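You operate a simulated robot arm through the tools that you are given. There is no shell and no other tool. Be economical: measure what you need, move in short steps, check, and stop when the job is done.

The job below is to be done with a simulated two-armed robot. You get a single attempt, and the scene is never put back.

TASK
Take the grey cloth from the table end and lay it out flat on the spares rack.

Only the result counts: the job must be done as asked and must still hold three seconds after the hand-in. Knocking over, shifting, dropping, spilling or breaking anything else fails it. Flat cloth is picked up by pressing the open fingertips on it (5 to 10 N) and closing them slowly along it; thin cloth reads only 2 to 8 mm in the jaws.

THE ROBOT
Two 6-joint arms with two-finger parallel grippers on one trunk, on a base that drives. Base frame: it is fixed to the floor where the robot stands at the start and does not move with it; the origin is under the middle of the robot, x ahead of it, y to its left, z up; the surface under the hand at the start is at about z = 922. Lengths are in mm, angles in rad, forces in N, time in s.
The left shoulder is at the start at [60, 187, 1147], the right one opposite. With the tool pointing down near the work surface each hand reaches from about 280 to 640 mm from the robot's upright axis, wherever it stands, measured 20 degrees to its own side. Places, roughly: spares rack [700, 2300, 800]. Payload 1.57 kg a hand.
The TCP of each hand is the grasp point between the finger pads, 30 mm short of the fingertips. In the tool frame z runs along the fingers and y along their closing line. The gripper opens to 110 mm. The fingers are 24 mm wide and 12 mm thick; the gripper's body (48 by 112 mm) begins 78 mm behind the TCP.
Orientation is that of the tool frame in the base frame, as [roll, pitch, yaw] about the fixed x, y, z axes, in that order (R = Rz(yaw) Ry(pitch) Rx(roll)). With the fingers straight down and closing along the base's y, the tool's x points along the base's -x, its y along +y and its z along -z.

THE INTERFACE
- The arms move only by the tool jog_arm. It takes "left_plan", "right_plan" or both (then of equal length, played together; a hand with none holds still); each is a list that holds one entry, the list of rows, each a list of 7 numbers: the shift along the base's x, y, z in mm, then the turn, a rotation vector about the base's x, y, z in rad, then the opening, from 0 (shut) to 1 (fully open). In form: [[[x, y, z, wx, wy, wz, hand], ...]]. A call has 1 to 12 rows; each row is the pose to reach, as a shift and turn from the pose commanded when the call began. Rows are played at 5 a second. More than 50 mm and 0.15 rad between two rows, or a gripper value outside its range, and nothing of the call is played. Where a pose cannot be reached the arm comes as near as it can. A force on the tool above 40 N (or 10 N above the force at the start of the call, whichever is more), or a blocked arm, ends the call early, and 0.2 s more pass. Each finger travels about 153 mm/s and halts on what it meets, pressing with about 30 N; the grip force reading is that of the motor and also rises with nothing between the fingers. The clock runs only during rows and for 0.2 s after the last one: add rows that repeat a pose to give the fingers time. It gives the time, the measured TCP pose, the force on the tool (base axes), the opening and the grip force at its end, in the units of the frame above (readings bear some noise), with the torque about the TCP (base axes, N m) and any sound that the robot's microphone picked up.
- Cameras (640 x 400 px; columns grow to the right, rows downward): "scene" is now at [16.4, 4.4, 1686.2]; the picture's right is [0.05, -1.00, 0.00], its down [-0.77, -0.04, -0.64] and it looks along [0.64, 0.03, -0.77] (base axes); focal length 293 px, centre (320, 200). "left" rides on the left gripper at [70, -16, -141] in its tool frame; the picture's right is [0.23, 0.97, 0.00], its down [-0.86, 0.20, -0.48] and it looks along [-0.47, 0.11, 0.88] (tool axes); focal length 222 px, centre (320, 200). "right" rides on the right gripper at [70, 16, -141] in its tool frame; the picture's right is [-0.23, 0.97, 0.00], its down [-0.86, -0.20, -0.48] and it looks along [-0.47, -0.11, 0.88] (tool axes); focal length 222 px, centre (320, 200). There is no depth. A picture from a camera that has moved, and an enlarged one, comes with that camera's place and axes in the base frame and with its lens.
- get_image(camera): a new picture of that camera. No time passes.
- slide_trunk(by): slides the trunk up (or, below 0, down) by that many mm; the arms and the scene camera ride with it, the base frame stays. It gives what a move gives, with no picture.
- steer(legs): drives the robot by 1 to 6 legs, each [ahead, left, turn to the left] in mm, mm and rad, along the robot's own axes; the way and the turn of a leg run together, so that a leg with both is an arc; at most 1500 mm and 3.142 rad a leg. The arms and the cameras ride along, it lands a little off, and it stops where it bumps. It gives what a move gives.
- head_to(pan, tilt): turns the head with the scene camera to pan (to the left, within 1.501 rad either way) and tilt (down, from -0.506 to 1.204), counted from straight ahead of the robot. It gives what a move gives.
- zoom(camera, box): a new picture of the part [left, top, right, bottom] of that camera's present view, enlarged. No time passes.
- sign_off(): hands the job in; it is judged then, once.

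Go step by step. Nothing tells you exact positions but the pictures and the camera data: compare them with the known pose of the tool, close in by small moves and look again before you grip or let go. The budget is 120 turns and 100 pictures, counting those below and the enlarged ones. Unless the task says otherwise, let go and move clear before handing in, and close with one line.

The tools are called after ">>>" as name(argument=value, ...) on one line, values as JSON. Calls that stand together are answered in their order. jog_arm: Moves the arms, as the interface text tells. Its arguments: {"type":"object","properties":{"left_plan":{"type":"array"},"right_plan":{"type":"array"}},"required":[]} The other tools are called the same way: slide_trunk (by) slides the trunk up or down; steer (legs) drives the base; head_to (pan, tilt) turns the head that bears the scene camera; get_image (camera) takes a picture; zoom (camera, box) takes an enlarged picture of a part of a camera's view; sign_off () hands the job in.

At the start:

```text
clock: 0.0
left_ee_pos: [451.5, 126.4, 1145.8]
left_orientation: [3.141, -0.001, 3.142]
left_wrist_force: [0.4, 0.7, 0.7]
left_moment: [0.03, -0.01, 0.03]
left_width: 109.9
left_gripper_force: 0.2
right_ee_pos: [385.3, -248.5, 1163.0]
right_orientation: [-3.141, 0.0, 3.141]
right_wrist_force: [0.2, -0.8, 0.4]
right_moment: [0.0, 0.0, 0.02]
right_width: 109.9
right_gripper_force: 0.1
trunk travel left (down, up): [-775.0, 215.0]
robot x, y, heading: [-0.8, 0.6, -0.001]
head pan, tilt: [0.051, 0.881]
```

scene: 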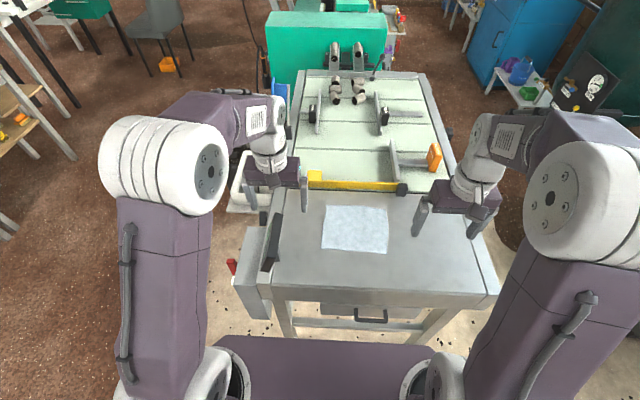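
right: 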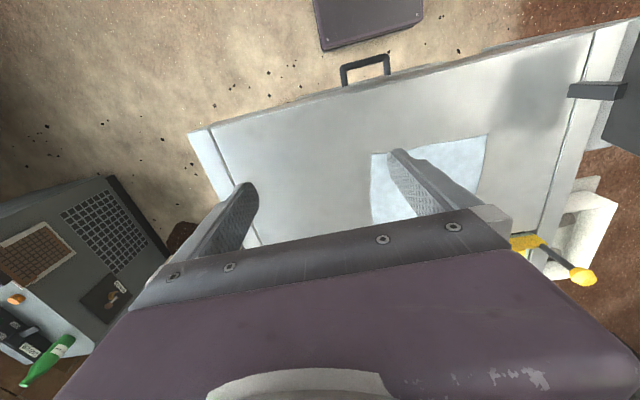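
left: 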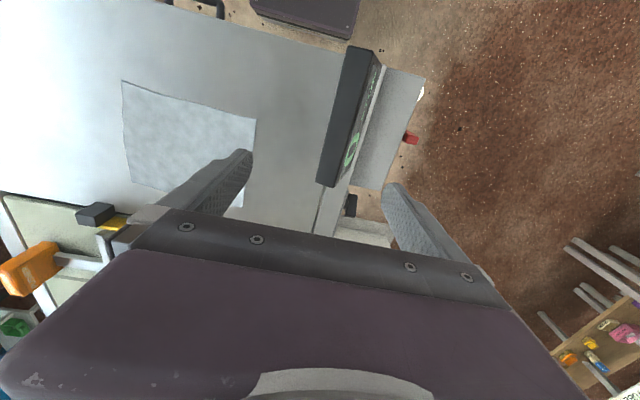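

The grey cloth lies at about x 460–628, y −186–18 on the table end, z about 922. Next I look toward the spares rack and zoom on the cloth.

>>> zoom(camera="scene", box=[260, 170, 460, 295])

>>> head_to(pan=1.25, tilt=0.45)

>>> get_image(camera="scene")

```text
3.20 times, centred on (360, 232) of scene
camera zoom: at [16.4, 4.4, 1686.2], right [0.05, -1.0, 0.0], down [-0.77, -0.04, -0.64], along [0.64, 0.03, -0.77], focal length 938 px, centre (192, 96)
```

zoom: 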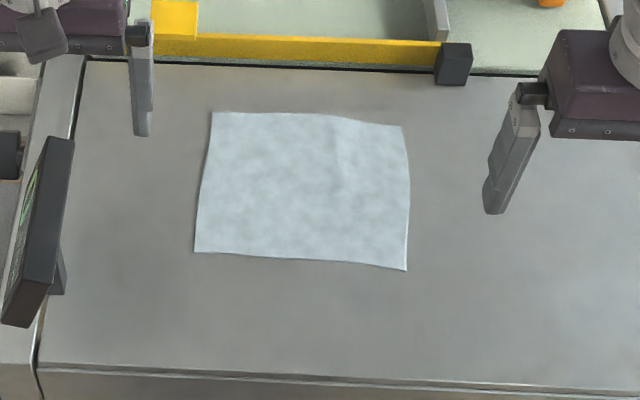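

```text
clock: 1.4
left_ee_pos: [451.8, 125.2, 1146.0]
left_orientation: [-3.141, 0.001, -3.14]
left_wrist_force: [-0.2, 0.0, -0.5]
left_moment: [0.0, 0.0, -0.03]
left_width: 109.8
left_gripper_force: 0.0
right_ee_pos: [385.4, -247.7, 1162.5]
right_orientation: [-3.141, 0.0, -3.141]
right_wrist_force: [-0.2, 0.0, 0.2]
right_moment: [-0.03, 0.04, -0.01]
right_width: 110.0
right_gripper_force: 0.0
trunk travel left (down, up): [-775.0, 215.0]
robot x, y, heading: [-1.4, -1.3, -0.003]
head pan, tilt: [1.25, 0.45]
```

```text
95 pictures are left
camera scene: at [-30.9, 87.6, 1723.1], right [0.95, -0.32, 0.0], down [-0.14, -0.41, -0.9], along [0.28, 0.85, -0.44], focal length 293 px, centre (320, 200)
```

scene: 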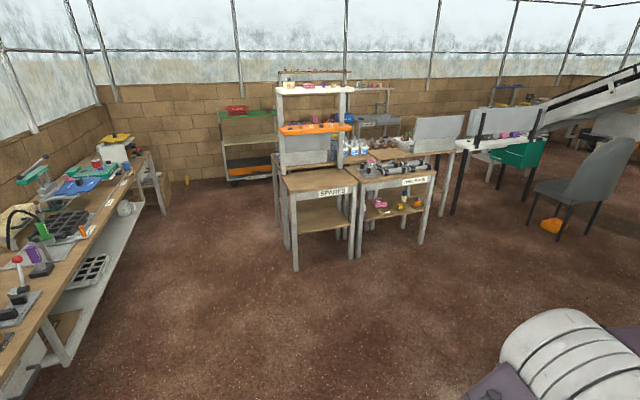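

The SPARES rack is ahead-left, a small wooden-topped rack. I zoom on it.

>>> zoom(camera="scene", box=[260, 120, 460, 245])

```text
3.20 times, centred on (360, 182) of scene
camera zoom: at [-30.9, 87.6, 1723.1], right [0.95, -0.32, 0.0], down [-0.14, -0.41, -0.9], along [0.28, 0.85, -0.44], focal length 938 px, centre (192, 256)
```

zoom: 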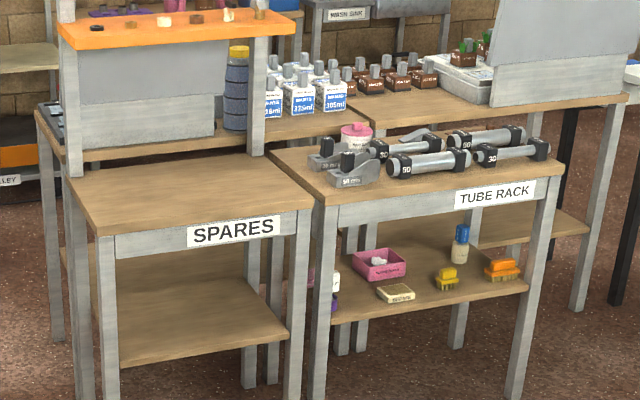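

The rack top spans roughly x 380–935, y 2040–2430, z 800, and is empty. I plan to pinch the cloth's near edge with both hands, closing along x. First I turn and place both hands above the near corners.

>>> jog_arm(left_plan=[[[4, -11, -12, 0, 0, -0.1428, 1], [8, -22, -24, 0, 0, -0.2856, 1], [12, -33, -36, 0, 0, -0.4284, 1], [16, -44, -48, 0, 0, -0.5712, 1], [20, -55, -60, 0, 0, -0.714, 1], [24, -65, -72, 0, 0, -0.8568, 0.8], [28, -76, -84, 0, 0, -0.9996, 0.7], [32, -87, -96, 0, 0, -1.1424, 0.6], [36, -98, -108, 0, 0, -1.2852, 0.5], [40, -108, -120, 0, 0, -1.428, 0.4], [41, -118, -136, 0, 0, -1.5708, 0.3], [41, -118, -136, 0, 0, -1.5708, 0.3]]], right_plan=[[[9, 8, -14, 0, 0, 0.1428, 1], [18, 16, -28, 0, 0, 0.2856, 1], [27, 24, -42, 0, 0, 0.4284, 1], [36, 32, -56, 0, 0, 0.5712, 1], [45, 40, -70, 0, 0, 0.714, 1], [54, 48, -84, 0, 0, 0.8568, 0.8], [63, 56, -98, 0, 0, 0.9996, 0.7], [72, 64, -112, 0, 0, 1.1424, 0.6], [81, 73, -126, 0, 0, 1.2852, 0.5], [90, 82, -140, 0, 0, 1.428, 0.4], [100, 90, -153, 0, 0, 1.5708, 0.3], [100, 90, -153, 0, 0, 1.5708, 0.3]]])

>>> head_to(pan=-0.05, tilt=0.9)

>>> get_image(camera="scene")

>>> get_image(camera="left")

>>> get_image(camera="right")

```text
clock: 4.0
left_ee_pos: [493.5, 6.5, 1010.8]
left_orientation: [3.141, 0.0, 1.568]
left_wrist_force: [-0.3, -1.2, 0.5]
left_moment: [-0.01, 0.03, 0.0]
left_width: 33.0
left_gripper_force: 0.1
right_ee_pos: [483.9, -158.7, 1010.6]
right_orientation: [3.141, -0.001, -1.57]
right_wrist_force: [0.6, 0.4, -0.1]
right_moment: [0.01, 0.0, -0.01]
right_width: 33.1
right_gripper_force: 0.1
trunk travel left (down, up): [-775.0, 215.0]
robot x, y, heading: [-4.2, -0.5, -0.003]
head pan, tilt: [1.25, 0.45]
```

```text
clock: 5.5
left_ee_pos: [494.4, 5.6, 1010.8]
left_orientation: [3.141, 0.0, 1.57]
left_wrist_force: [0.2, -0.8, 0.0]
left_moment: [0.01, -0.01, -0.03]
left_width: 32.9
left_gripper_force: 0.1
right_ee_pos: [485.1, -159.1, 1011.5]
right_orientation: [-3.141, 0.001, -1.571]
right_wrist_force: [-0.3, 0.4, 0.4]
right_moment: [-0.01, 0.0, 0.04]
right_width: 33.1
right_gripper_force: 0.1
trunk travel left (down, up): [-775.0, 215.0]
robot x, y, heading: [-4.5, -1.7, 0.001]
head pan, tilt: [-0.051, 0.901]
```

```text
93 pictures are left
camera scene: at [15.5, -3.3, 1684.8], right [-0.05, -1.0, 0.0], down [-0.78, 0.04, -0.62], along [0.62, -0.03, -0.78], focal length 293 px, centre (320, 200)
```

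scene: 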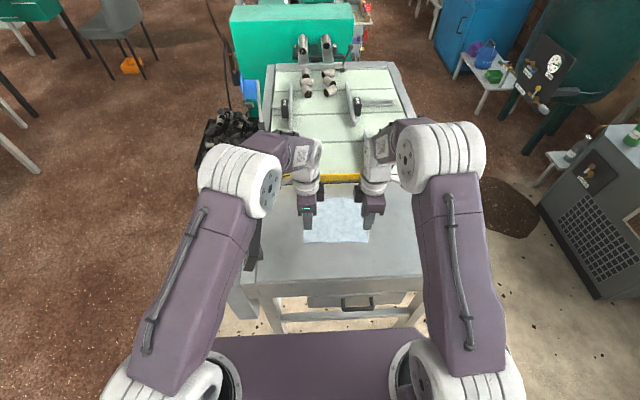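

```text
92 pictures are left
camera left: at [477.6, 75.7, 1152.3], right [0.97, 0.23, 0.0], down [0.2, -0.86, 0.48], along [0.11, -0.47, -0.88], focal length 222 px, centre (320, 200)
```

left: 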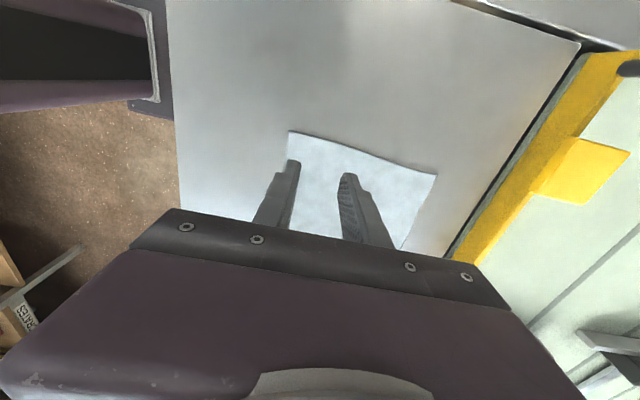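

```text
91 pictures are left
camera right: at [469.9, -229.3, 1152.5], right [-0.97, 0.23, 0.0], down [0.2, 0.86, 0.48], along [0.11, 0.47, -0.88], focal length 222 px, centre (320, 200)
```

right: 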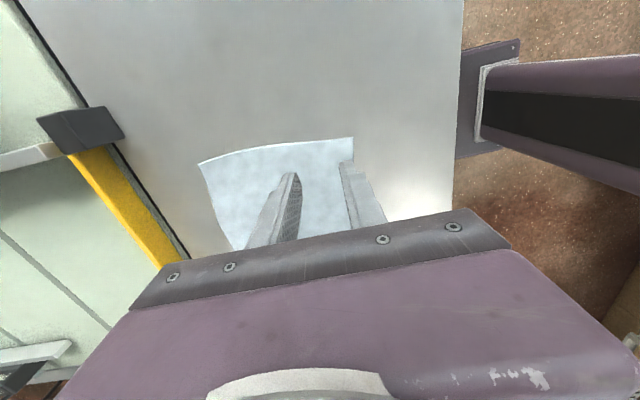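

Both jaws are over the near-edge corners, opened 33 mm, fingers on the cloth. I descend to just above the cloth.

>>> jog_arm(left_plan=[[[0, 0, -20, 0, 0, 0, 0.3], [0, 0, -40, 0, 0, 0, 0.3], [0, 0, -50, 0, 0, 0, 0.3], [0, 0, -54, 0, 0, 0, 0.3]]], right_plan=[[[0, 2, -20, 0, 0, 0, 0.3], [0, 4, -40, 0, 0, 0, 0.3], [0, 4, -50, 0, 0, 0, 0.3], [0, 4, -54, 0, 0, 0, 0.3]]])

>>> get_image(camera="left")

>>> get_image(camera="right")

```text
clock: 6.5
left_ee_pos: [493.6, 7.6, 956.6]
left_orientation: [3.141, 0.0, 1.57]
left_wrist_force: [1.5, 0.1, -0.1]
left_moment: [0.03, 0.0, -0.07]
left_width: 33.0
left_gripper_force: 0.1
right_ee_pos: [484.9, -154.2, 958.0]
right_orientation: [-3.141, 0.001, -1.57]
right_wrist_force: [-0.2, 0.3, 0.2]
right_moment: [-0.01, -0.02, 0.01]
right_width: 32.6
right_gripper_force: 0.1
trunk travel left (down, up): [-775.0, 215.0]
robot x, y, heading: [-1.1, 1.2, 0.001]
head pan, tilt: [-0.051, 0.901]
```

```text
90 pictures are left
camera left: at [476.8, 76.4, 1097.1], right [0.97, 0.23, 0.0], down [0.2, -0.85, 0.48], along [0.11, -0.47, -0.88], focal length 222 px, centre (320, 200)
```

left: 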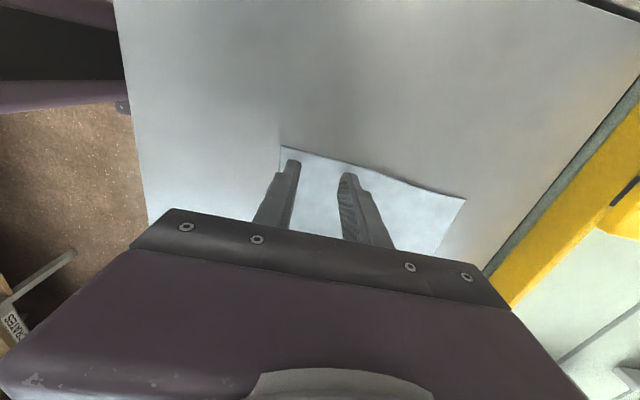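

```text
89 pictures are left
camera right: at [469.4, -223.4, 1098.9], right [-0.97, 0.23, 0.0], down [0.2, 0.86, 0.48], along [0.11, 0.47, -0.88], focal length 222 px, centre (320, 200)
```

right: 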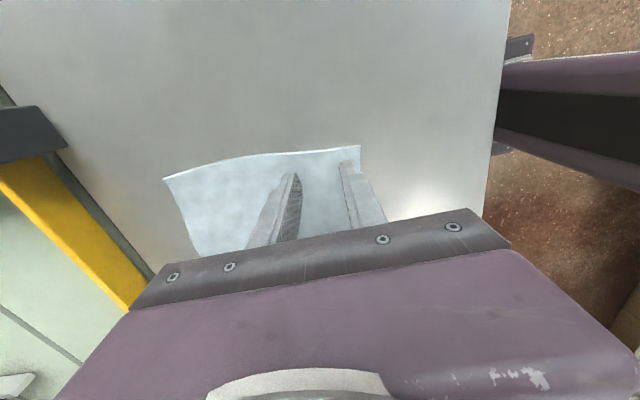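

Fingers sit on the corners as intended. I press down gently to feel for contact.

>>> jog_arm(left_plan=[[[0, 0, -3, 0, 0, 0, 0.3], [0, 0, -5, 0, 0, 0, 0.3], [0, 0, -5, 0, 0, 0, 0.3]]], right_plan=[[[0, 0, -3, 0, 0, 0, 0.3], [0, 0, -5, 0, 0, 0, 0.3], [0, 0, -5, 0, 0, 0, 0.3]]])

```text
clock: 7.3
left_ee_pos: [491.3, 5.9, 954.0]
left_orientation: [3.137, 0.002, 1.571]
left_wrist_force: [2.7, 2.2, 21.3]
left_moment: [0.14, 0.35, -0.08]
left_width: 31.2
left_gripper_force: 0.2
right_ee_pos: [481.7, -153.0, 954.0]
right_orientation: [-3.137, 0.0, -1.571]
right_wrist_force: [2.3, -2.1, 14.3]
right_moment: [-0.09, 0.25, 0.04]
right_width: 31.7
right_gripper_force: 0.1
trunk travel left (down, up): [-775.0, 215.0]
robot x, y, heading: [1.5, 0.7, -0.004]
head pan, tilt: [-0.051, 0.901]
```

Contact at TCP z about 954; slightly too hard, so I ease off to 5–10 N.

>>> jog_arm(left_plan=[[[0, 0, 1.6, 0, 0, 0, 0.3], [0, 0, 1.6, 0, 0, 0, 0.3]]], right_plan=[[[0, 0, 0.8, 0, 0, 0, 0.3], [0, 0, 0.8, 0, 0, 0, 0.3]]])

```text
clock: 7.9
left_ee_pos: [490.5, 6.9, 953.6]
left_orientation: [3.14, 0.001, 1.572]
left_wrist_force: [1.6, -1.4, 12.6]
left_moment: [0.0, 0.14, 0.0]
left_width: 31.8
left_gripper_force: 0.1
right_ee_pos: [482.3, -153.1, 953.4]
right_orientation: [-3.139, -0.001, -1.571]
right_wrist_force: [1.8, -0.8, 13.7]
right_moment: [-0.08, 0.23, -0.02]
right_width: 31.9
right_gripper_force: 0.1
trunk travel left (down, up): [-775.0, 215.0]
robot x, y, heading: [-3.0, 2.5, -0.003]
head pan, tilt: [-0.051, 0.901]
```

>>> jog_arm(left_plan=[[[0, 0, 0.9, 0, 0, 0, 0.3], [0, 0, 0.9, 0, 0, 0, 0.3]]], right_plan=[[[0, 0, 1.1, 0, 0, 0, 0.3], [0, 0, 1.1, 0, 0, 0, 0.3]]])

```text
clock: 8.5
left_ee_pos: [491.2, 6.8, 954.9]
left_orientation: [-3.141, -0.001, 1.572]
left_wrist_force: [-0.3, -1.0, 8.5]
left_moment: [-0.01, 0.12, 0.05]
left_width: 32.6
left_gripper_force: 0.1
right_ee_pos: [483.0, -153.1, 954.6]
right_orientation: [-3.14, 0.001, -1.57]
right_wrist_force: [0.7, 0.9, 3.4]
right_moment: [0.02, 0.09, 0.0]
right_width: 32.5
right_gripper_force: 0.0
trunk travel left (down, up): [-775.0, 215.0]
robot x, y, heading: [2.6, 0.5, -0.0]
head pan, tilt: [-0.051, 0.901]
```

Left presses about 8 N, right about 3 N; I add a touch on the right and close both slowly.

>>> jog_arm(left_plan=[[[0, 0, 0, 0, 0, 0, 0.3], [0, 0, 0, 0, 0, 0, 0.27], [0, 0, 0, 0, 0, 0, 0.24], [0, 0, 0, 0, 0, 0, 0.21], [0, 0, 0, 0, 0, 0, 0.18], [0, 0, 0, 0, 0, 0, 0.15], [0, 0, 0, 0, 0, 0, 0.12], [0, 0, 0, 0, 0, 0, 0.09], [0, 0, 0, 0, 0, 0, 0.06], [0, 0, 0, 0, 0, 0, 0.03], [0, 0, 0, 0, 0, 0, 0], [0, 0, 0, 0, 0, 0, 0]]], right_plan=[[[0, 0, -0.5, 0, 0, 0, 0.3], [0, 0, -0.5, 0, 0, 0, 0.27], [0, 0, -0.5, 0, 0, 0, 0.24], [0, 0, -0.5, 0, 0, 0, 0.21], [0, 0, -0.5, 0, 0, 0, 0.18], [0, 0, -0.5, 0, 0, 0, 0.15], [0, 0, -0.5, 0, 0, 0, 0.12], [0, 0, -0.5, 0, 0, 0, 0.09], [0, 0, -0.5, 0, 0, 0, 0.06], [0, 0, -0.5, 0, 0, 0, 0.03], [0, 0, -0.5, 0, 0, 0, 0], [0, 0, -0.5, 0, 0, 0, 0]]])

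>>> get_image(camera="left")

>>> get_image(camera="right")

```text
clock: 11.1
left_ee_pos: [491.2, 8.3, 954.1]
left_orientation: [3.14, -0.001, 1.57]
left_wrist_force: [0.7, -1.2, 0.5]
left_moment: [0.0, 0.0, 0.02]
left_width: 2.1
left_gripper_force: 24.1
right_ee_pos: [482.8, -152.2, 952.7]
right_orientation: [-3.138, 0.001, -1.571]
right_wrist_force: [-2.0, 0.7, 17.7]
right_moment: [-0.01, 0.17, 0.03]
right_width: 2.2
right_gripper_force: 23.9
trunk travel left (down, up): [-775.0, 215.0]
robot x, y, heading: [0.7, -2.1, 0.0]
head pan, tilt: [-0.051, 0.901]
```

```text
88 pictures are left
camera left: at [474.1, 76.8, 1095.8], right [0.97, 0.23, 0.0], down [0.2, -0.85, 0.48], along [0.11, -0.47, -0.88], focal length 222 px, centre (320, 200)
```

left: 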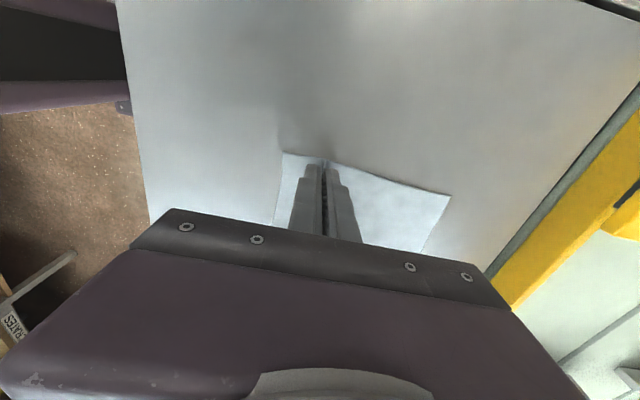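

```text
87 pictures are left
camera right: at [467.6, -222.3, 1095.1], right [-0.97, 0.23, 0.0], down [0.2, 0.86, 0.48], along [0.11, 0.47, -0.88], focal length 222 px, centre (320, 200)
```

right: 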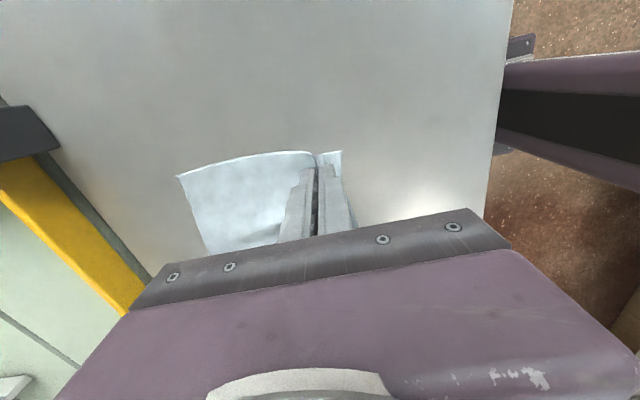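

Both jaws read about 2 mm and the cloth is bunched in. I lift slowly to test.

>>> jog_arm(left_plan=[[[0, 0, 5, 0, 0, 0, 0], [0, 0, 15, 0, 0, 0, 0], [0, 0, 30, 0, 0, 0, 0], [0, 0, 50, 0, 0, 0, 0], [0, 0, 70, 0, 0, 0, 0], [0, 0, 90, 0, 0, 0, 0]]], right_plan=[[[0, 0, 5, 0, 0, 0, 0], [0, 0, 15, 0, 0, 0, 0], [0, 0, 30, 0, 0, 0, 0], [0, 0, 50, 0, 0, 0, 0], [0, 0, 70, 0, 0, 0, 0], [0, 0, 90, 0, 0, 0, 0]]])

>>> get_image(camera="left")

>>> zoom(camera="scene", box=[230, 150, 430, 275])

```text
clock: 12.5
left_ee_pos: [492.0, 7.4, 1044.0]
left_orientation: [-3.141, -0.001, 1.571]
left_wrist_force: [-0.2, 0.0, 0.2]
left_moment: [-0.02, -0.02, -0.01]
left_width: 2.1
left_gripper_force: 23.6
right_ee_pos: [483.7, -154.4, 1040.4]
right_orientation: [3.142, -0.001, -1.57]
right_wrist_force: [-0.4, -0.2, 0.4]
right_moment: [0.01, 0.02, 0.01]
right_width: 2.4
right_gripper_force: 24.2
trunk travel left (down, up): [-775.0, 215.0]
robot x, y, heading: [3.9, 3.0, 0.004]
head pan, tilt: [-0.051, 0.901]
```

```text
86 pictures are left
camera left: at [476.2, 75.6, 1185.6], right [0.97, 0.23, 0.0], down [0.2, -0.85, 0.48], along [0.11, -0.47, -0.88], focal length 222 px, centre (320, 200)
```

left: 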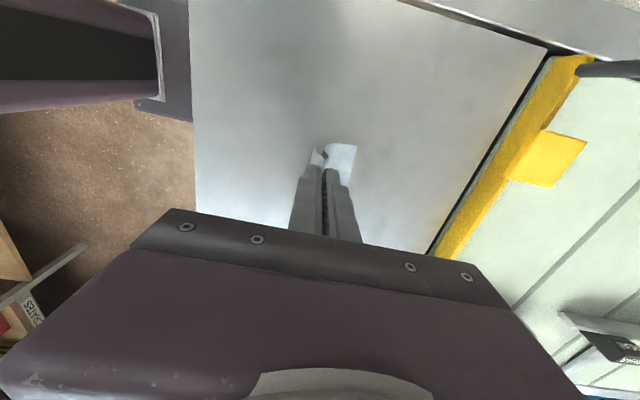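

```text
3.20 times, centred on (330, 212) of scene
camera zoom: at [14.4, -3.3, 1684.7], right [-0.05, -1.0, 0.0], down [-0.78, 0.04, -0.62], along [0.62, -0.03, -0.78], focal length 938 px, centre (288, 160)
```

zoom: 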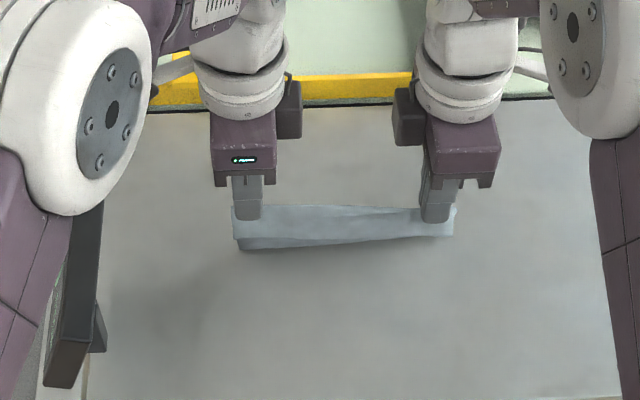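

Both corners are held and the cloth hangs between the hands. I lift another 140 mm.

>>> jog_arm(left_plan=[[[0, 0, 20, 0, 0, 0, 0], [0, 0, 40, 0, 0, 0, 0], [0, 0, 60, 0, 0, 0, 0], [0, 0, 80, 0, 0, 0, 0], [0, 0, 100, 0, 0, 0, 0], [0, 0, 120, 0, 0, 0, 0], [0, 0, 140, 0, 0, 0, 0], [0, 0, 140, 0, 0, 0, 0]]], right_plan=[[[0, 0, 20, 0, 0, 0, 0], [0, 0, 40, 0, 0, 0, 0], [0, 0, 60, 0, 0, 0, 0], [0, 0, 80, 0, 0, 0, 0], [0, 0, 100, 0, 0, 0, 0], [0, 0, 120, 0, 0, 0, 0], [0, 0, 140, 0, 0, 0, 0], [0, 0, 140, 0, 0, 0, 0]]])

>>> zoom(camera="scene", box=[230, 110, 430, 235])

```text
clock: 14.3
left_ee_pos: [492.8, 7.4, 1184.9]
left_orientation: [-3.14, -0.001, 1.571]
left_wrist_force: [0.3, -0.8, 0.5]
left_moment: [0.0, 0.0, 0.04]
left_width: 2.1
left_gripper_force: 23.7
right_ee_pos: [484.1, -153.2, 1181.7]
right_orientation: [-3.141, 0.0, -1.572]
right_wrist_force: [-0.2, 0.6, 0.2]
right_moment: [0.03, 0.0, -0.02]
right_width: 2.5
right_gripper_force: 23.6
trunk travel left (down, up): [-775.0, 215.0]
robot x, y, heading: [-4.7, -1.0, -0.002]
head pan, tilt: [-0.051, 0.901]
```

```text
3.20 times, centred on (330, 172) of scene
camera zoom: at [15.7, -3.4, 1684.7], right [-0.05, -1.0, 0.0], down [-0.78, 0.04, -0.62], along [0.62, -0.03, -0.78], focal length 938 px, centre (288, 288)
```

zoom: 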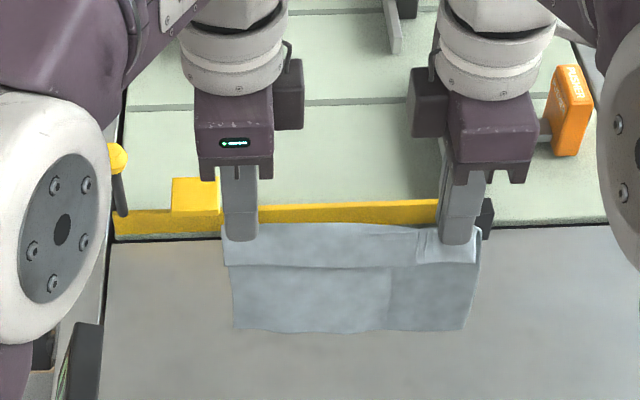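

The cloth hangs well between both hands, with a short flap folded on the near side. Now I back off, turn left and drive toward the rack.

>>> steer(legs=[[-300, 0, 0], [0, 0, 1.5708], [1000, 0, 0]])

>>> head_to(pan=-0.6, tilt=0.6)

>>> get_image(camera="scene")

```text
clock: 24.9
left_ee_pos: [-330.9, 1475.1, 1185.0]
left_orientation: [3.141, 0.0, -3.119]
left_wrist_force: [-0.4, -0.7, 0.6]
left_moment: [0.0, 0.0, -0.02]
left_width: 2.3
left_gripper_force: 23.6
right_ee_pos: [-171.5, 1470.0, 1182.2]
right_orientation: [3.141, -0.001, 0.021]
right_wrist_force: [0.1, -0.8, 0.8]
right_moment: [0.0, -0.01, -0.02]
right_width: 2.2
right_gripper_force: 23.9
trunk travel left (down, up): [-775.0, 215.0]
robot x, y, heading: [-312.3, 980.4, 1.591]
head pan, tilt: [-0.051, 0.901]
```

```text
clock: 25.8
left_ee_pos: [-330.6, 1475.7, 1185.1]
left_orientation: [-3.141, -0.001, -3.122]
left_wrist_force: [0.2, 0.7, 0.4]
left_moment: [-0.02, -0.02, -0.05]
left_width: 2.1
left_gripper_force: 23.8
right_ee_pos: [-171.7, 1469.4, 1181.6]
right_orientation: [3.14, 0.0, 0.021]
right_wrist_force: [0.5, 0.1, 0.1]
right_moment: [-0.03, 0.01, -0.01]
right_width: 2.2
right_gripper_force: 23.3
trunk travel left (down, up): [-775.0, 215.0]
robot x, y, heading: [-315.3, 984.6, 1.591]
head pan, tilt: [-0.6, 0.6]
```

```text
83 pictures are left
camera scene: at [-264.2, 997.6, 1709.5], right [0.84, -0.55, 0.0], down [-0.31, -0.47, -0.82], along [0.45, 0.69, -0.57], focal length 293 px, centre (320, 200)
```

scene: 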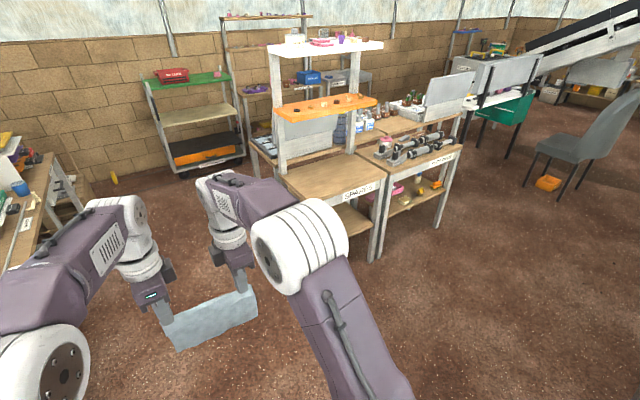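

Cloth still held. I strafe right to face the rack, keeping distance.

>>> steer(legs=[[0, -890, -0.02]])

>>> head_to(pan=0.0, tilt=0.6)

>>> get_image(camera="scene")

```text
clock: 30.5
left_ee_pos: [556.1, 1491.5, 1185.4]
left_orientation: [-3.141, 0.001, -3.129]
left_wrist_force: [0.4, -0.6, -0.4]
left_moment: [0.04, -0.01, -0.03]
left_width: 2.2
left_gripper_force: 23.6
right_ee_pos: [715.2, 1484.3, 1182.0]
right_orientation: [-3.141, 0.001, 0.012]
right_wrist_force: [0.0, 0.0, -0.8]
right_moment: [-0.01, -0.02, -0.02]
right_width: 2.4
right_gripper_force: 23.5
trunk travel left (down, up): [-775.0, 215.0]
robot x, y, heading: [570.3, 997.6, 1.587]
head pan, tilt: [-0.6, 0.6]
```

```text
clock: 31.5
left_ee_pos: [556.6, 1491.7, 1185.1]
left_orientation: [3.141, 0.0, -3.13]
left_wrist_force: [-0.3, 0.4, 0.7]
left_moment: [-0.02, 0.01, -0.01]
left_width: 2.2
left_gripper_force: 23.1
right_ee_pos: [716.4, 1482.7, 1180.7]
right_orientation: [-3.141, 0.002, 0.014]
right_wrist_force: [0.9, 0.6, -0.5]
right_moment: [-0.03, 0.02, -0.03]
right_width: 2.3
right_gripper_force: 23.6
trunk travel left (down, up): [-775.0, 215.0]
robot x, y, heading: [572.1, 999.5, 1.583]
head pan, tilt: [0.0, 0.6]
```

```text
82 pictures are left
camera scene: at [569.5, 1026.9, 1709.5], right [1.0, 0.01, 0.0], down [0.01, -0.56, -0.83], along [-0.01, 0.82, -0.56], focal length 293 px, centre (320, 200)
```

scene: 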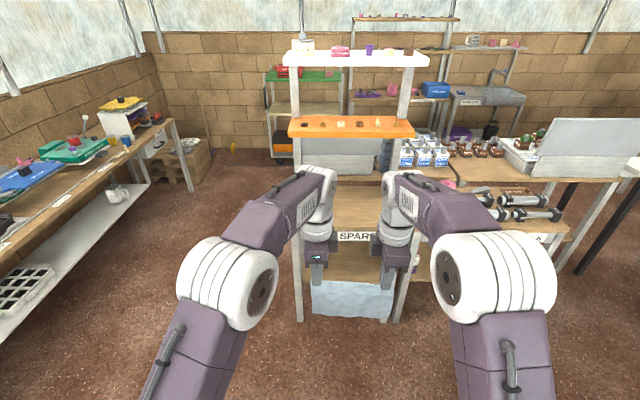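

>>> zoom(camera="scene", box=[270, 150, 470, 275])

```text
3.20 times, centred on (370, 212) of scene
camera zoom: at [569.5, 1026.9, 1709.5], right [1.0, 0.01, 0.0], down [0.01, -0.56, -0.83], along [-0.01, 0.82, -0.56], focal length 938 px, centre (160, 160)
```

zoom: 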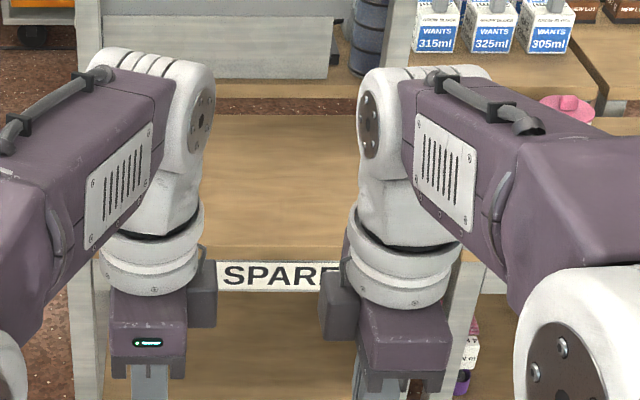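

The rack top is at about x 440–970, y 2090–2500, z 790–800. I drive ahead to stand about 340 mm from its front edge.

>>> steer(legs=[[500, -60, -0.012], [245, 0, 0]])

>>> head_to(pan=-0.1, tilt=0.9)

>>> get_image(camera="scene")

>>> get_image(camera="left")

>>> get_image(camera="right")

```text
clock: 35.7
left_ee_pos: [618.9, 2208.1, 1186.7]
left_orientation: [3.141, 0.001, -3.141]
left_wrist_force: [-0.3, 0.3, 0.4]
left_moment: [0.03, 0.01, -0.03]
left_width: 2.0
left_gripper_force: 23.7
right_ee_pos: [777.5, 2199.8, 1183.6]
right_orientation: [-3.141, -0.001, -0.001]
right_wrist_force: [0.3, 0.2, -0.7]
right_moment: [0.0, -0.02, -0.04]
right_width: 2.1
right_gripper_force: 23.9
trunk travel left (down, up): [-775.0, 215.0]
robot x, y, heading: [626.7, 1713.6, 1.571]
head pan, tilt: [0.0, 0.6]
```

```text
clock: 36.5
left_ee_pos: [618.2, 2210.7, 1184.1]
left_orientation: [3.141, 0.0, 3.141]
left_wrist_force: [-0.6, 0.3, 0.5]
left_moment: [-0.04, 0.0, -0.04]
left_width: 2.2
left_gripper_force: 24.0
right_ee_pos: [779.3, 2202.5, 1181.5]
right_orientation: [-3.141, 0.0, -0.001]
right_wrist_force: [0.2, -0.5, -0.1]
right_moment: [-0.02, -0.03, -0.06]
right_width: 2.2
right_gripper_force: 23.8
trunk travel left (down, up): [-775.0, 215.0]
robot x, y, heading: [628.4, 1715.0, 1.574]
head pan, tilt: [-0.099, 0.901]
```

```text
80 pictures are left
camera scene: at [633.2, 1734.1, 1684.8], right [0.99, -0.1, 0.0], down [-0.08, -0.78, -0.62], along [0.06, 0.62, -0.78], focal length 293 px, centre (320, 200)
```

scene: 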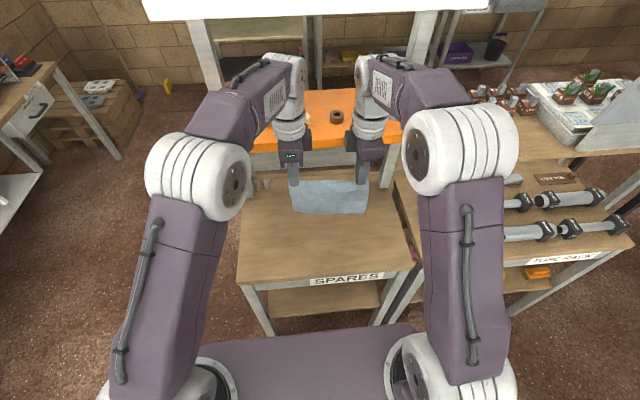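

```text
79 pictures are left
camera left: at [549.1, 2194.0, 1326.3], right [-0.23, 0.97, 0.0], down [0.86, 0.2, 0.48], along [0.47, 0.11, -0.88], focal length 222 px, centre (320, 200)
```

left: 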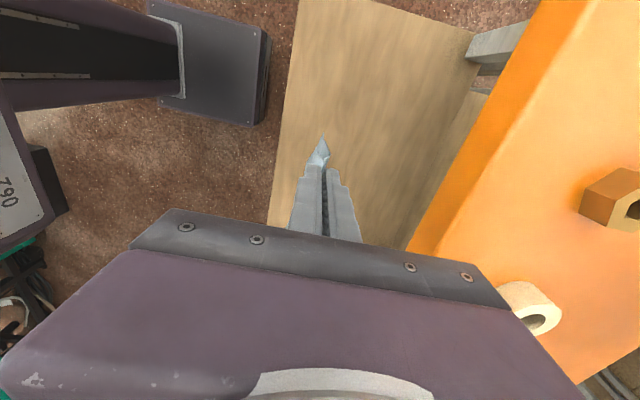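

```text
78 pictures are left
camera right: at [848.6, 2185.0, 1323.3], right [-0.23, -0.97, 0.0], down [-0.86, 0.2, 0.48], along [-0.47, 0.11, -0.88], focal length 222 px, centre (320, 200)
```

right: 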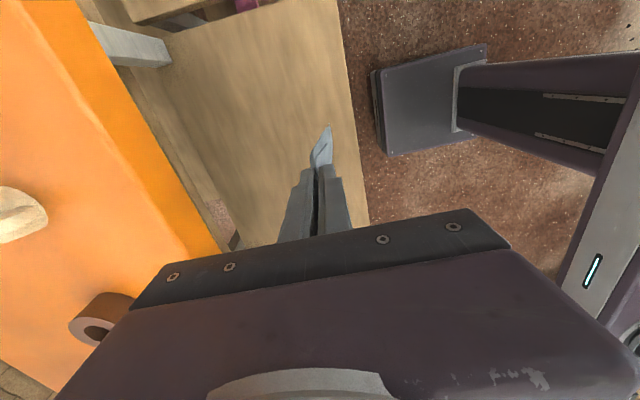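

The orange shelf overhangs the rack's back, so I need its front edge precisely before moving further in.

>>> zoom(camera="scene", box=[220, 80, 440, 218])

>>> zoom(camera="scene", box=[220, 170, 440, 308])

```text
2.90 times, centred on (330, 149) of scene
camera zoom: at [633.2, 1734.1, 1684.8], right [0.99, -0.1, 0.0], down [-0.08, -0.78, -0.62], along [0.06, 0.62, -0.78], focal length 850 px, centre (291, 348)
```

zoom: 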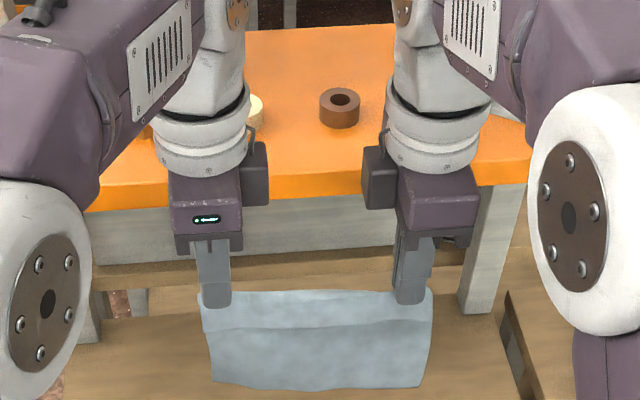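

```text
2.90 times, centred on (330, 239) of scene
camera zoom: at [633.2, 1734.1, 1684.8], right [0.99, -0.1, 0.0], down [-0.08, -0.78, -0.62], along [0.06, 0.62, -0.78], focal length 850 px, centre (291, 87)
```

zoom: 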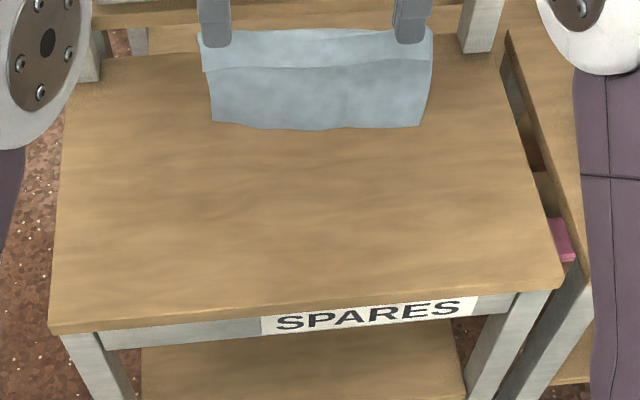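

The orange shelf overhangs to about y 2285 at z about 1185, so hands must stay in front of it, then reach under it with tilted fingers. I pull the hands back 60 mm, then tilt the fingertips forward, and lower the trunk.

>>> jog_arm(left_plan=[[[0, -30, 0, 0, 0, 0, 0], [0, -68, 0, 0, 0, 0, 0], [0, -78, 0, 0.14, 0, 0, 0], [0, -78, 0, 0.28, 0, 0, 0], [0, -78, 0, 0.42, 0, 0, 0], [0, -78, 0, 0.56, 0, 0, 0], [0, -78, 0, 0.7, 0, 0, 0], [0, -78, 0, 0.7, 0, 0, 0]]], right_plan=[[[0, -30, 0, 0, 0, 0, 0], [0, -60, 0, 0, 0, 0, 0], [0, -70, 2, 0.14, 0, 0, 0], [0, -70, 3, 0.28, 0, 0, 0], [0, -70, 3, 0.42, 0, 0, 0], [0, -70, 3, 0.56, 0, 0, 0], [0, -70, 3, 0.7, 0, 0, 0], [0, -70, 3, 0.7, 0, 0, 0]]])

>>> get_image(camera="scene")

>>> get_image(camera="right")

```text
clock: 38.3
left_ee_pos: [618.8, 2133.1, 1183.5]
left_orientation: [2.441, 0.0, 3.139]
left_wrist_force: [0.1, 0.3, -0.2]
left_moment: [-0.01, 0.01, 0.02]
left_width: 2.2
left_gripper_force: 23.6
right_ee_pos: [780.6, 2132.2, 1185.1]
right_orientation: [-2.455, -0.006, -0.007]
right_wrist_force: [-0.8, 0.7, 0.3]
right_moment: [0.01, 0.05, 0.0]
right_width: 2.5
right_gripper_force: 23.8
right hand out of reach, approached as far as the arm can: row 7, 8
trunk travel left (down, up): [-775.0, 215.0]
robot x, y, heading: [625.3, 1720.1, 1.57]
head pan, tilt: [-0.099, 0.901]
```

```text
75 pictures are left
camera scene: at [633.1, 1733.5, 1684.7], right [0.99, -0.1, 0.0], down [-0.08, -0.78, -0.62], along [0.06, 0.62, -0.78], focal length 293 px, centre (320, 200)
```

scene: 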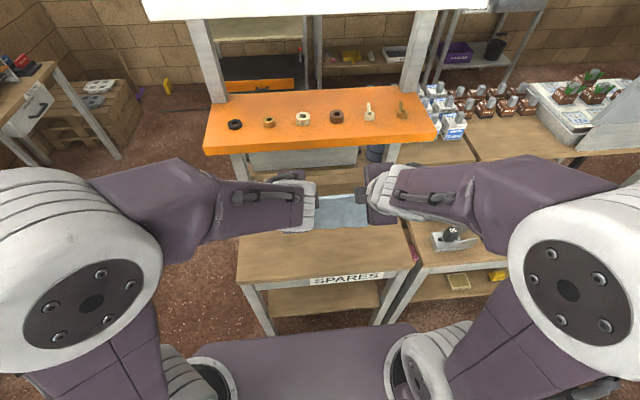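

```text
74 pictures are left
camera right: at [849.3, 2029.4, 1285.1], right [-0.23, -0.75, -0.62], down [-0.86, -0.14, 0.49], along [-0.46, 0.64, -0.61], focal length 222 px, centre (320, 200)
```

right: 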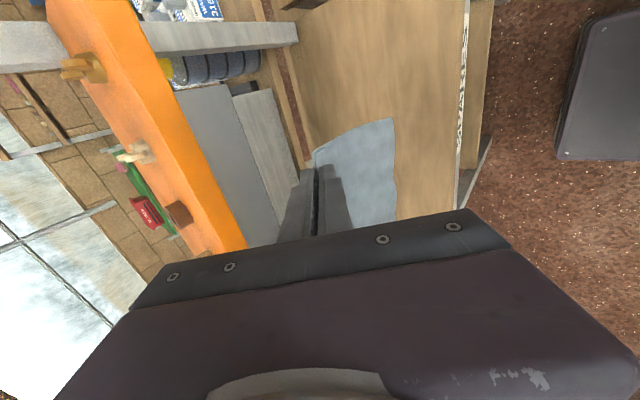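

The tilt works but the elbows swing wide because the wrists are too close. I back the base 80 mm and extend the hands forward to compensate.

>>> steer(legs=[[-80, 0, 0]])

>>> jog_arm(left_plan=[[[0, 20, 0, 0, 0, 0, 0], [0, 40, 0, 0, 0, 0, 0], [0, 60, 0, 0, 0, 0, 0], [0, 80, 0, 0, 0, 0, 0], [0, 90, 0, 0, 0, 0, 0], [0, 90, 0, 0, 0, 0, 0]]], right_plan=[[[0, 20, 0, 0, 0, 0, 0], [0, 40, 0, 0, 0, 0, 0], [0, 60, 0, 0, 0, 0, 0], [0, 80, 0, 0, 0, 0, 0], [0, 90, 0, 0, 0, 0, 0], [0, 90, 0, 0, 0, 0, 0]]])

>>> get_image(camera="scene")

```text
clock: 39.4
left_ee_pos: [618.1, 2055.7, 1184.6]
left_orientation: [2.444, 0.0, 3.141]
left_wrist_force: [0.8, 0.4, 0.1]
left_moment: [-0.07, -0.03, -0.02]
left_width: 2.0
left_gripper_force: 23.4
right_ee_pos: [781.4, 2054.6, 1183.8]
right_orientation: [-2.46, -0.008, -0.007]
right_wrist_force: [-1.1, -0.3, -1.1]
right_moment: [-0.05, 0.0, 0.0]
right_width: 2.4
right_gripper_force: 24.2
trunk travel left (down, up): [-775.0, 215.0]
robot x, y, heading: [626.8, 1639.9, 1.574]
head pan, tilt: [-0.099, 0.901]
```

```text
clock: 40.8
left_ee_pos: [619.6, 2140.8, 1183.9]
left_orientation: [2.439, -0.003, -3.141]
left_wrist_force: [0.7, -0.3, -0.1]
left_moment: [-0.04, -0.01, 0.01]
left_width: 1.9
left_gripper_force: 23.9
right_ee_pos: [779.8, 2140.6, 1186.1]
right_orientation: [-2.456, -0.006, -0.008]
right_wrist_force: [-0.3, -0.1, 0.2]
right_moment: [0.02, 0.06, 0.03]
right_width: 2.3
right_gripper_force: 23.8
trunk travel left (down, up): [-775.0, 215.0]
robot x, y, heading: [622.8, 1636.4, 1.569]
head pan, tilt: [-0.099, 0.901]
```

```text
73 pictures are left
camera scene: at [633.1, 1649.8, 1684.8], right [0.99, -0.1, 0.0], down [-0.08, -0.78, -0.62], along [0.06, 0.62, -0.78], focal length 293 px, centre (320, 200)
```

scene: 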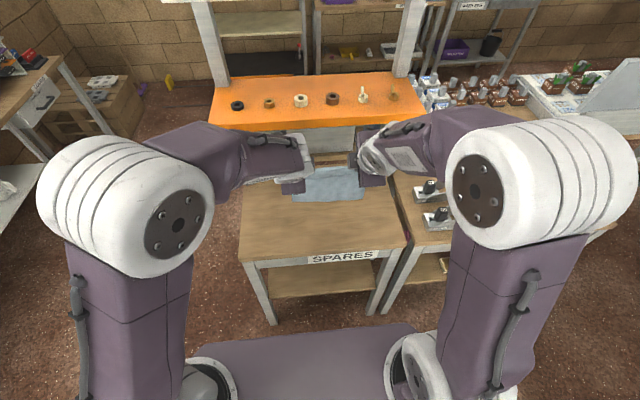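

>>> zoom(camera="scene", box=[200, 60, 440, 210])

>>> zoom(camera="scene", box=[220, 180, 440, 318])

>>> get_image(camera="left")

```text
2.67 times, centred on (320, 135) of scene
camera zoom: at [633.1, 1649.8, 1684.8], right [0.99, -0.1, 0.0], down [-0.08, -0.78, -0.62], along [0.06, 0.62, -0.78], focal length 782 px, centre (320, 373)
```

zoom: 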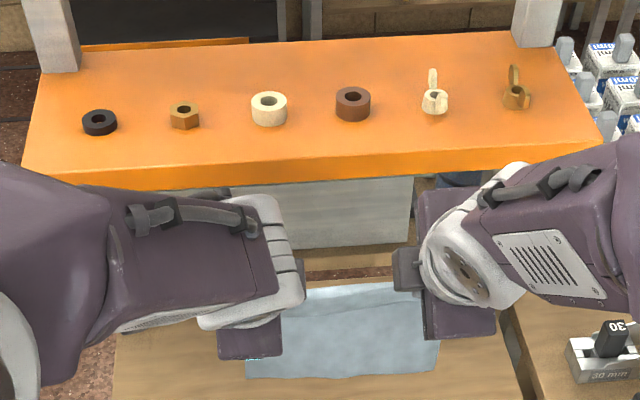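

```text
2.90 times, centred on (330, 249) of scene
camera zoom: at [633.1, 1649.8, 1684.8], right [0.99, -0.1, 0.0], down [-0.08, -0.78, -0.62], along [0.06, 0.62, -0.78], focal length 850 px, centre (291, 58)
```

zoom: 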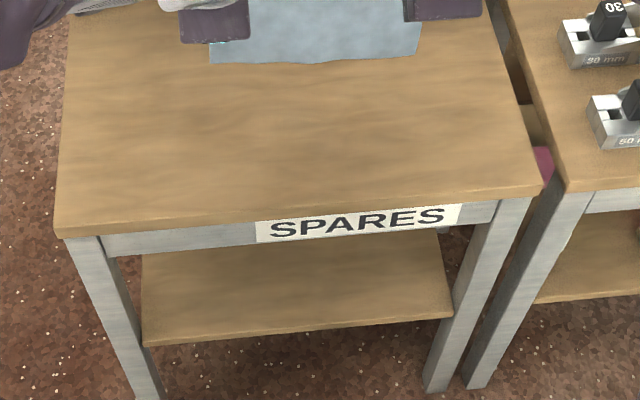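

```text
70 pictures are left
camera left: at [549.4, 2036.1, 1282.8], right [-0.23, 0.74, 0.63], down [0.85, -0.16, 0.49], along [0.47, 0.65, -0.6], focal length 222 px, centre (320, 200)
```

left: 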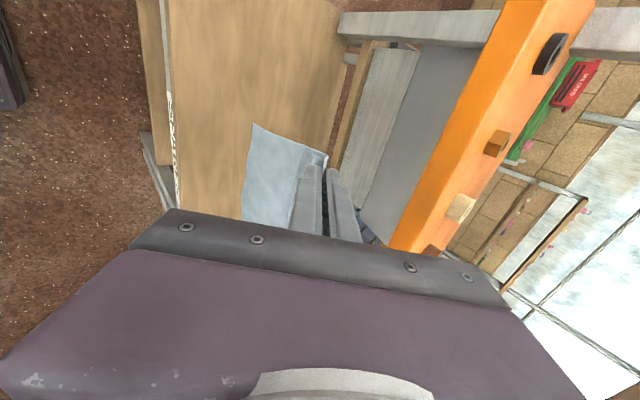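

The shelf's front lower edge is at about y 2300, z 1170; the rack front edge at about y 2112. I lower the trunk 150 mm with the hands in front of the shelf.

>>> slide_trunk(by=-150)

>>> get_image(camera="scene")

>>> get_image(camera="right")

```text
clock: 42.6
left_ee_pos: [619.0, 2140.9, 1034.6]
left_orientation: [2.44, 0.0, -3.141]
left_wrist_force: [0.7, -0.1, -0.3]
left_moment: [-0.03, -0.01, -0.02]
left_width: 2.2
left_gripper_force: 23.4
right_ee_pos: [779.9, 2141.6, 1036.6]
right_orientation: [-2.456, -0.007, -0.008]
right_wrist_force: [-0.5, -0.4, 0.2]
right_moment: [-0.02, -0.01, -0.04]
right_width: 2.5
right_gripper_force: 24.2
trunk travel left (down, up): [-625.0, 365.0]
robot x, y, heading: [625.5, 1636.2, 1.572]
head pan, tilt: [-0.099, 0.901]
```

```text
69 pictures are left
camera scene: at [633.1, 1651.6, 1534.8], right [0.99, -0.1, 0.0], down [-0.08, -0.78, -0.62], along [0.06, 0.62, -0.78], focal length 293 px, centre (320, 200)
```

scene: 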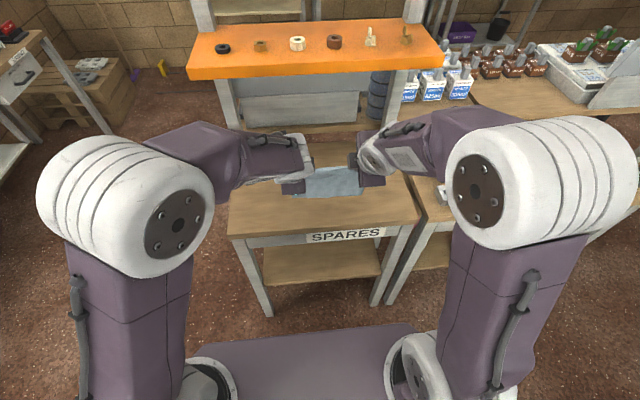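

```text
68 pictures are left
camera right: at [849.6, 2038.6, 1136.2], right [-0.23, -0.75, -0.62], down [-0.86, -0.14, 0.49], along [-0.46, 0.64, -0.61], focal length 222 px, centre (320, 200)
```

right: 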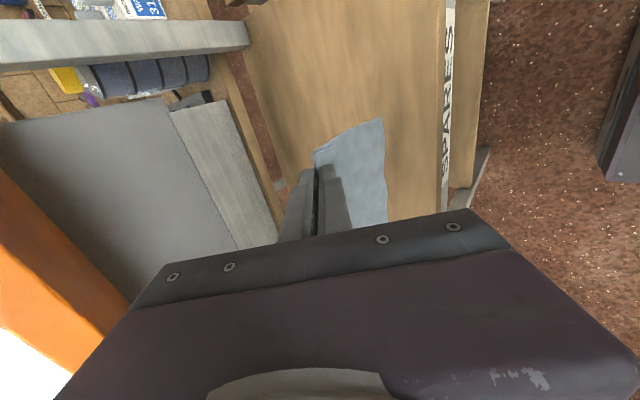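

I advance the hands under the shelf edge, lowering 50 mm, with the cloth bottom still above the rack top.

>>> jog_arm(left_plan=[[[0, 0, -25, 0, 0, 0, 0], [0, 20, -50, 0, 0, 0, 0], [0, 45, -50, 0, 0, 0, 0], [0, 70, -50, 0, 0, 0, 0], [0, 95, -50, 0, 0, 0, 0], [0, 120, -50, 0, 0, 0, 0], [0, 145, -50, 0, 0, 0, 0], [0, 165, -50, 0, 0, 0, 0], [0, 165, -50, 0, 0, 0, 0], [0, 165, -50, 0, 0, 0, 0]]], right_plan=[[[0, 0, -25, 0, 0, 0, 0], [0, 20, -51, 0, 0, 0, 0], [0, 45, -51, 0, 0, 0, 0], [0, 70, -51, 0, 0, 0, 0], [0, 95, -51, 0, 0, 0, 0], [0, 120, -51, 0, 0, 0, 0], [0, 145, -51, 0, 0, 0, 0], [0, 165, -51, 0, 0, 0, 0], [0, 165, -51, 0, 0, 0, 0], [0, 165, -51, 0, 0, 0, 0]]])

>>> get_image(camera="scene")

>>> get_image(camera="right")

>>> get_image(camera="left")

```text
clock: 44.8
left_ee_pos: [620.7, 2303.7, 984.7]
left_orientation: [2.442, -0.001, 3.141]
left_wrist_force: [-0.6, -0.6, -1.0]
left_moment: [-0.03, 0.0, -0.01]
left_width: 2.2
left_gripper_force: 23.8
right_ee_pos: [780.2, 2307.0, 986.7]
right_orientation: [-2.455, -0.007, -0.006]
right_wrist_force: [0.7, -0.8, 0.7]
right_moment: [-0.02, 0.01, -0.02]
right_width: 2.4
right_gripper_force: 23.3
trunk travel left (down, up): [-625.0, 365.0]
robot x, y, heading: [627.2, 1638.4, 1.566]
head pan, tilt: [-0.099, 0.901]
```

```text
67 pictures are left
camera scene: at [633.1, 1652.3, 1534.7], right [0.99, -0.1, 0.0], down [-0.08, -0.78, -0.62], along [0.06, 0.62, -0.78], focal length 293 px, centre (320, 200)
```

scene: 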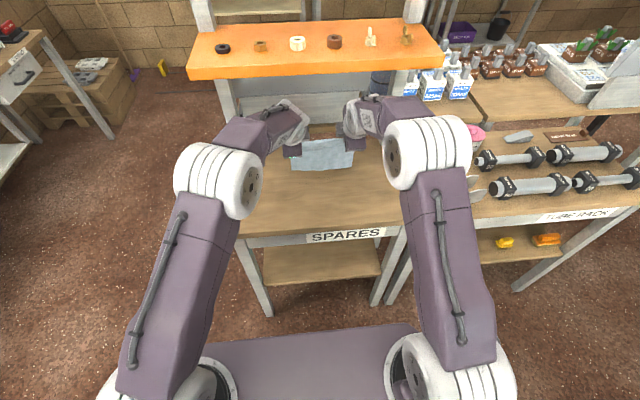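

```text
66 pictures are left
camera right: at [849.6, 2204.9, 1086.2], right [-0.23, -0.75, -0.62], down [-0.86, -0.14, 0.49], along [-0.46, 0.64, -0.61], focal length 222 px, centre (320, 200)
```

right: 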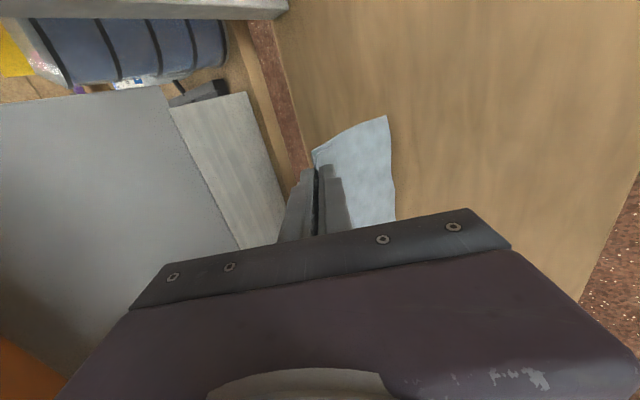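

```text
65 pictures are left
camera left: at [550.3, 2200.4, 1082.4], right [-0.23, 0.75, 0.63], down [0.86, -0.16, 0.49], along [0.47, 0.65, -0.6], focal length 222 px, centre (320, 200)
```

left: 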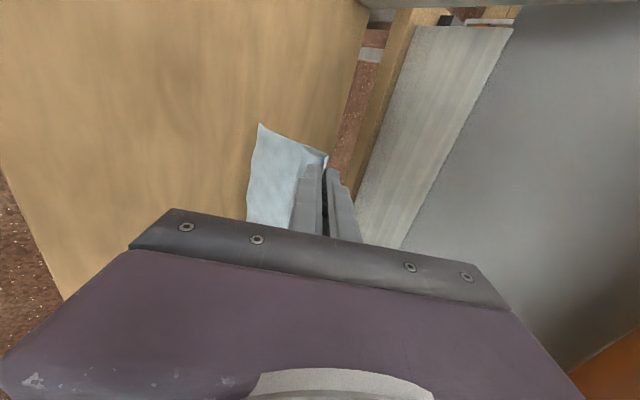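

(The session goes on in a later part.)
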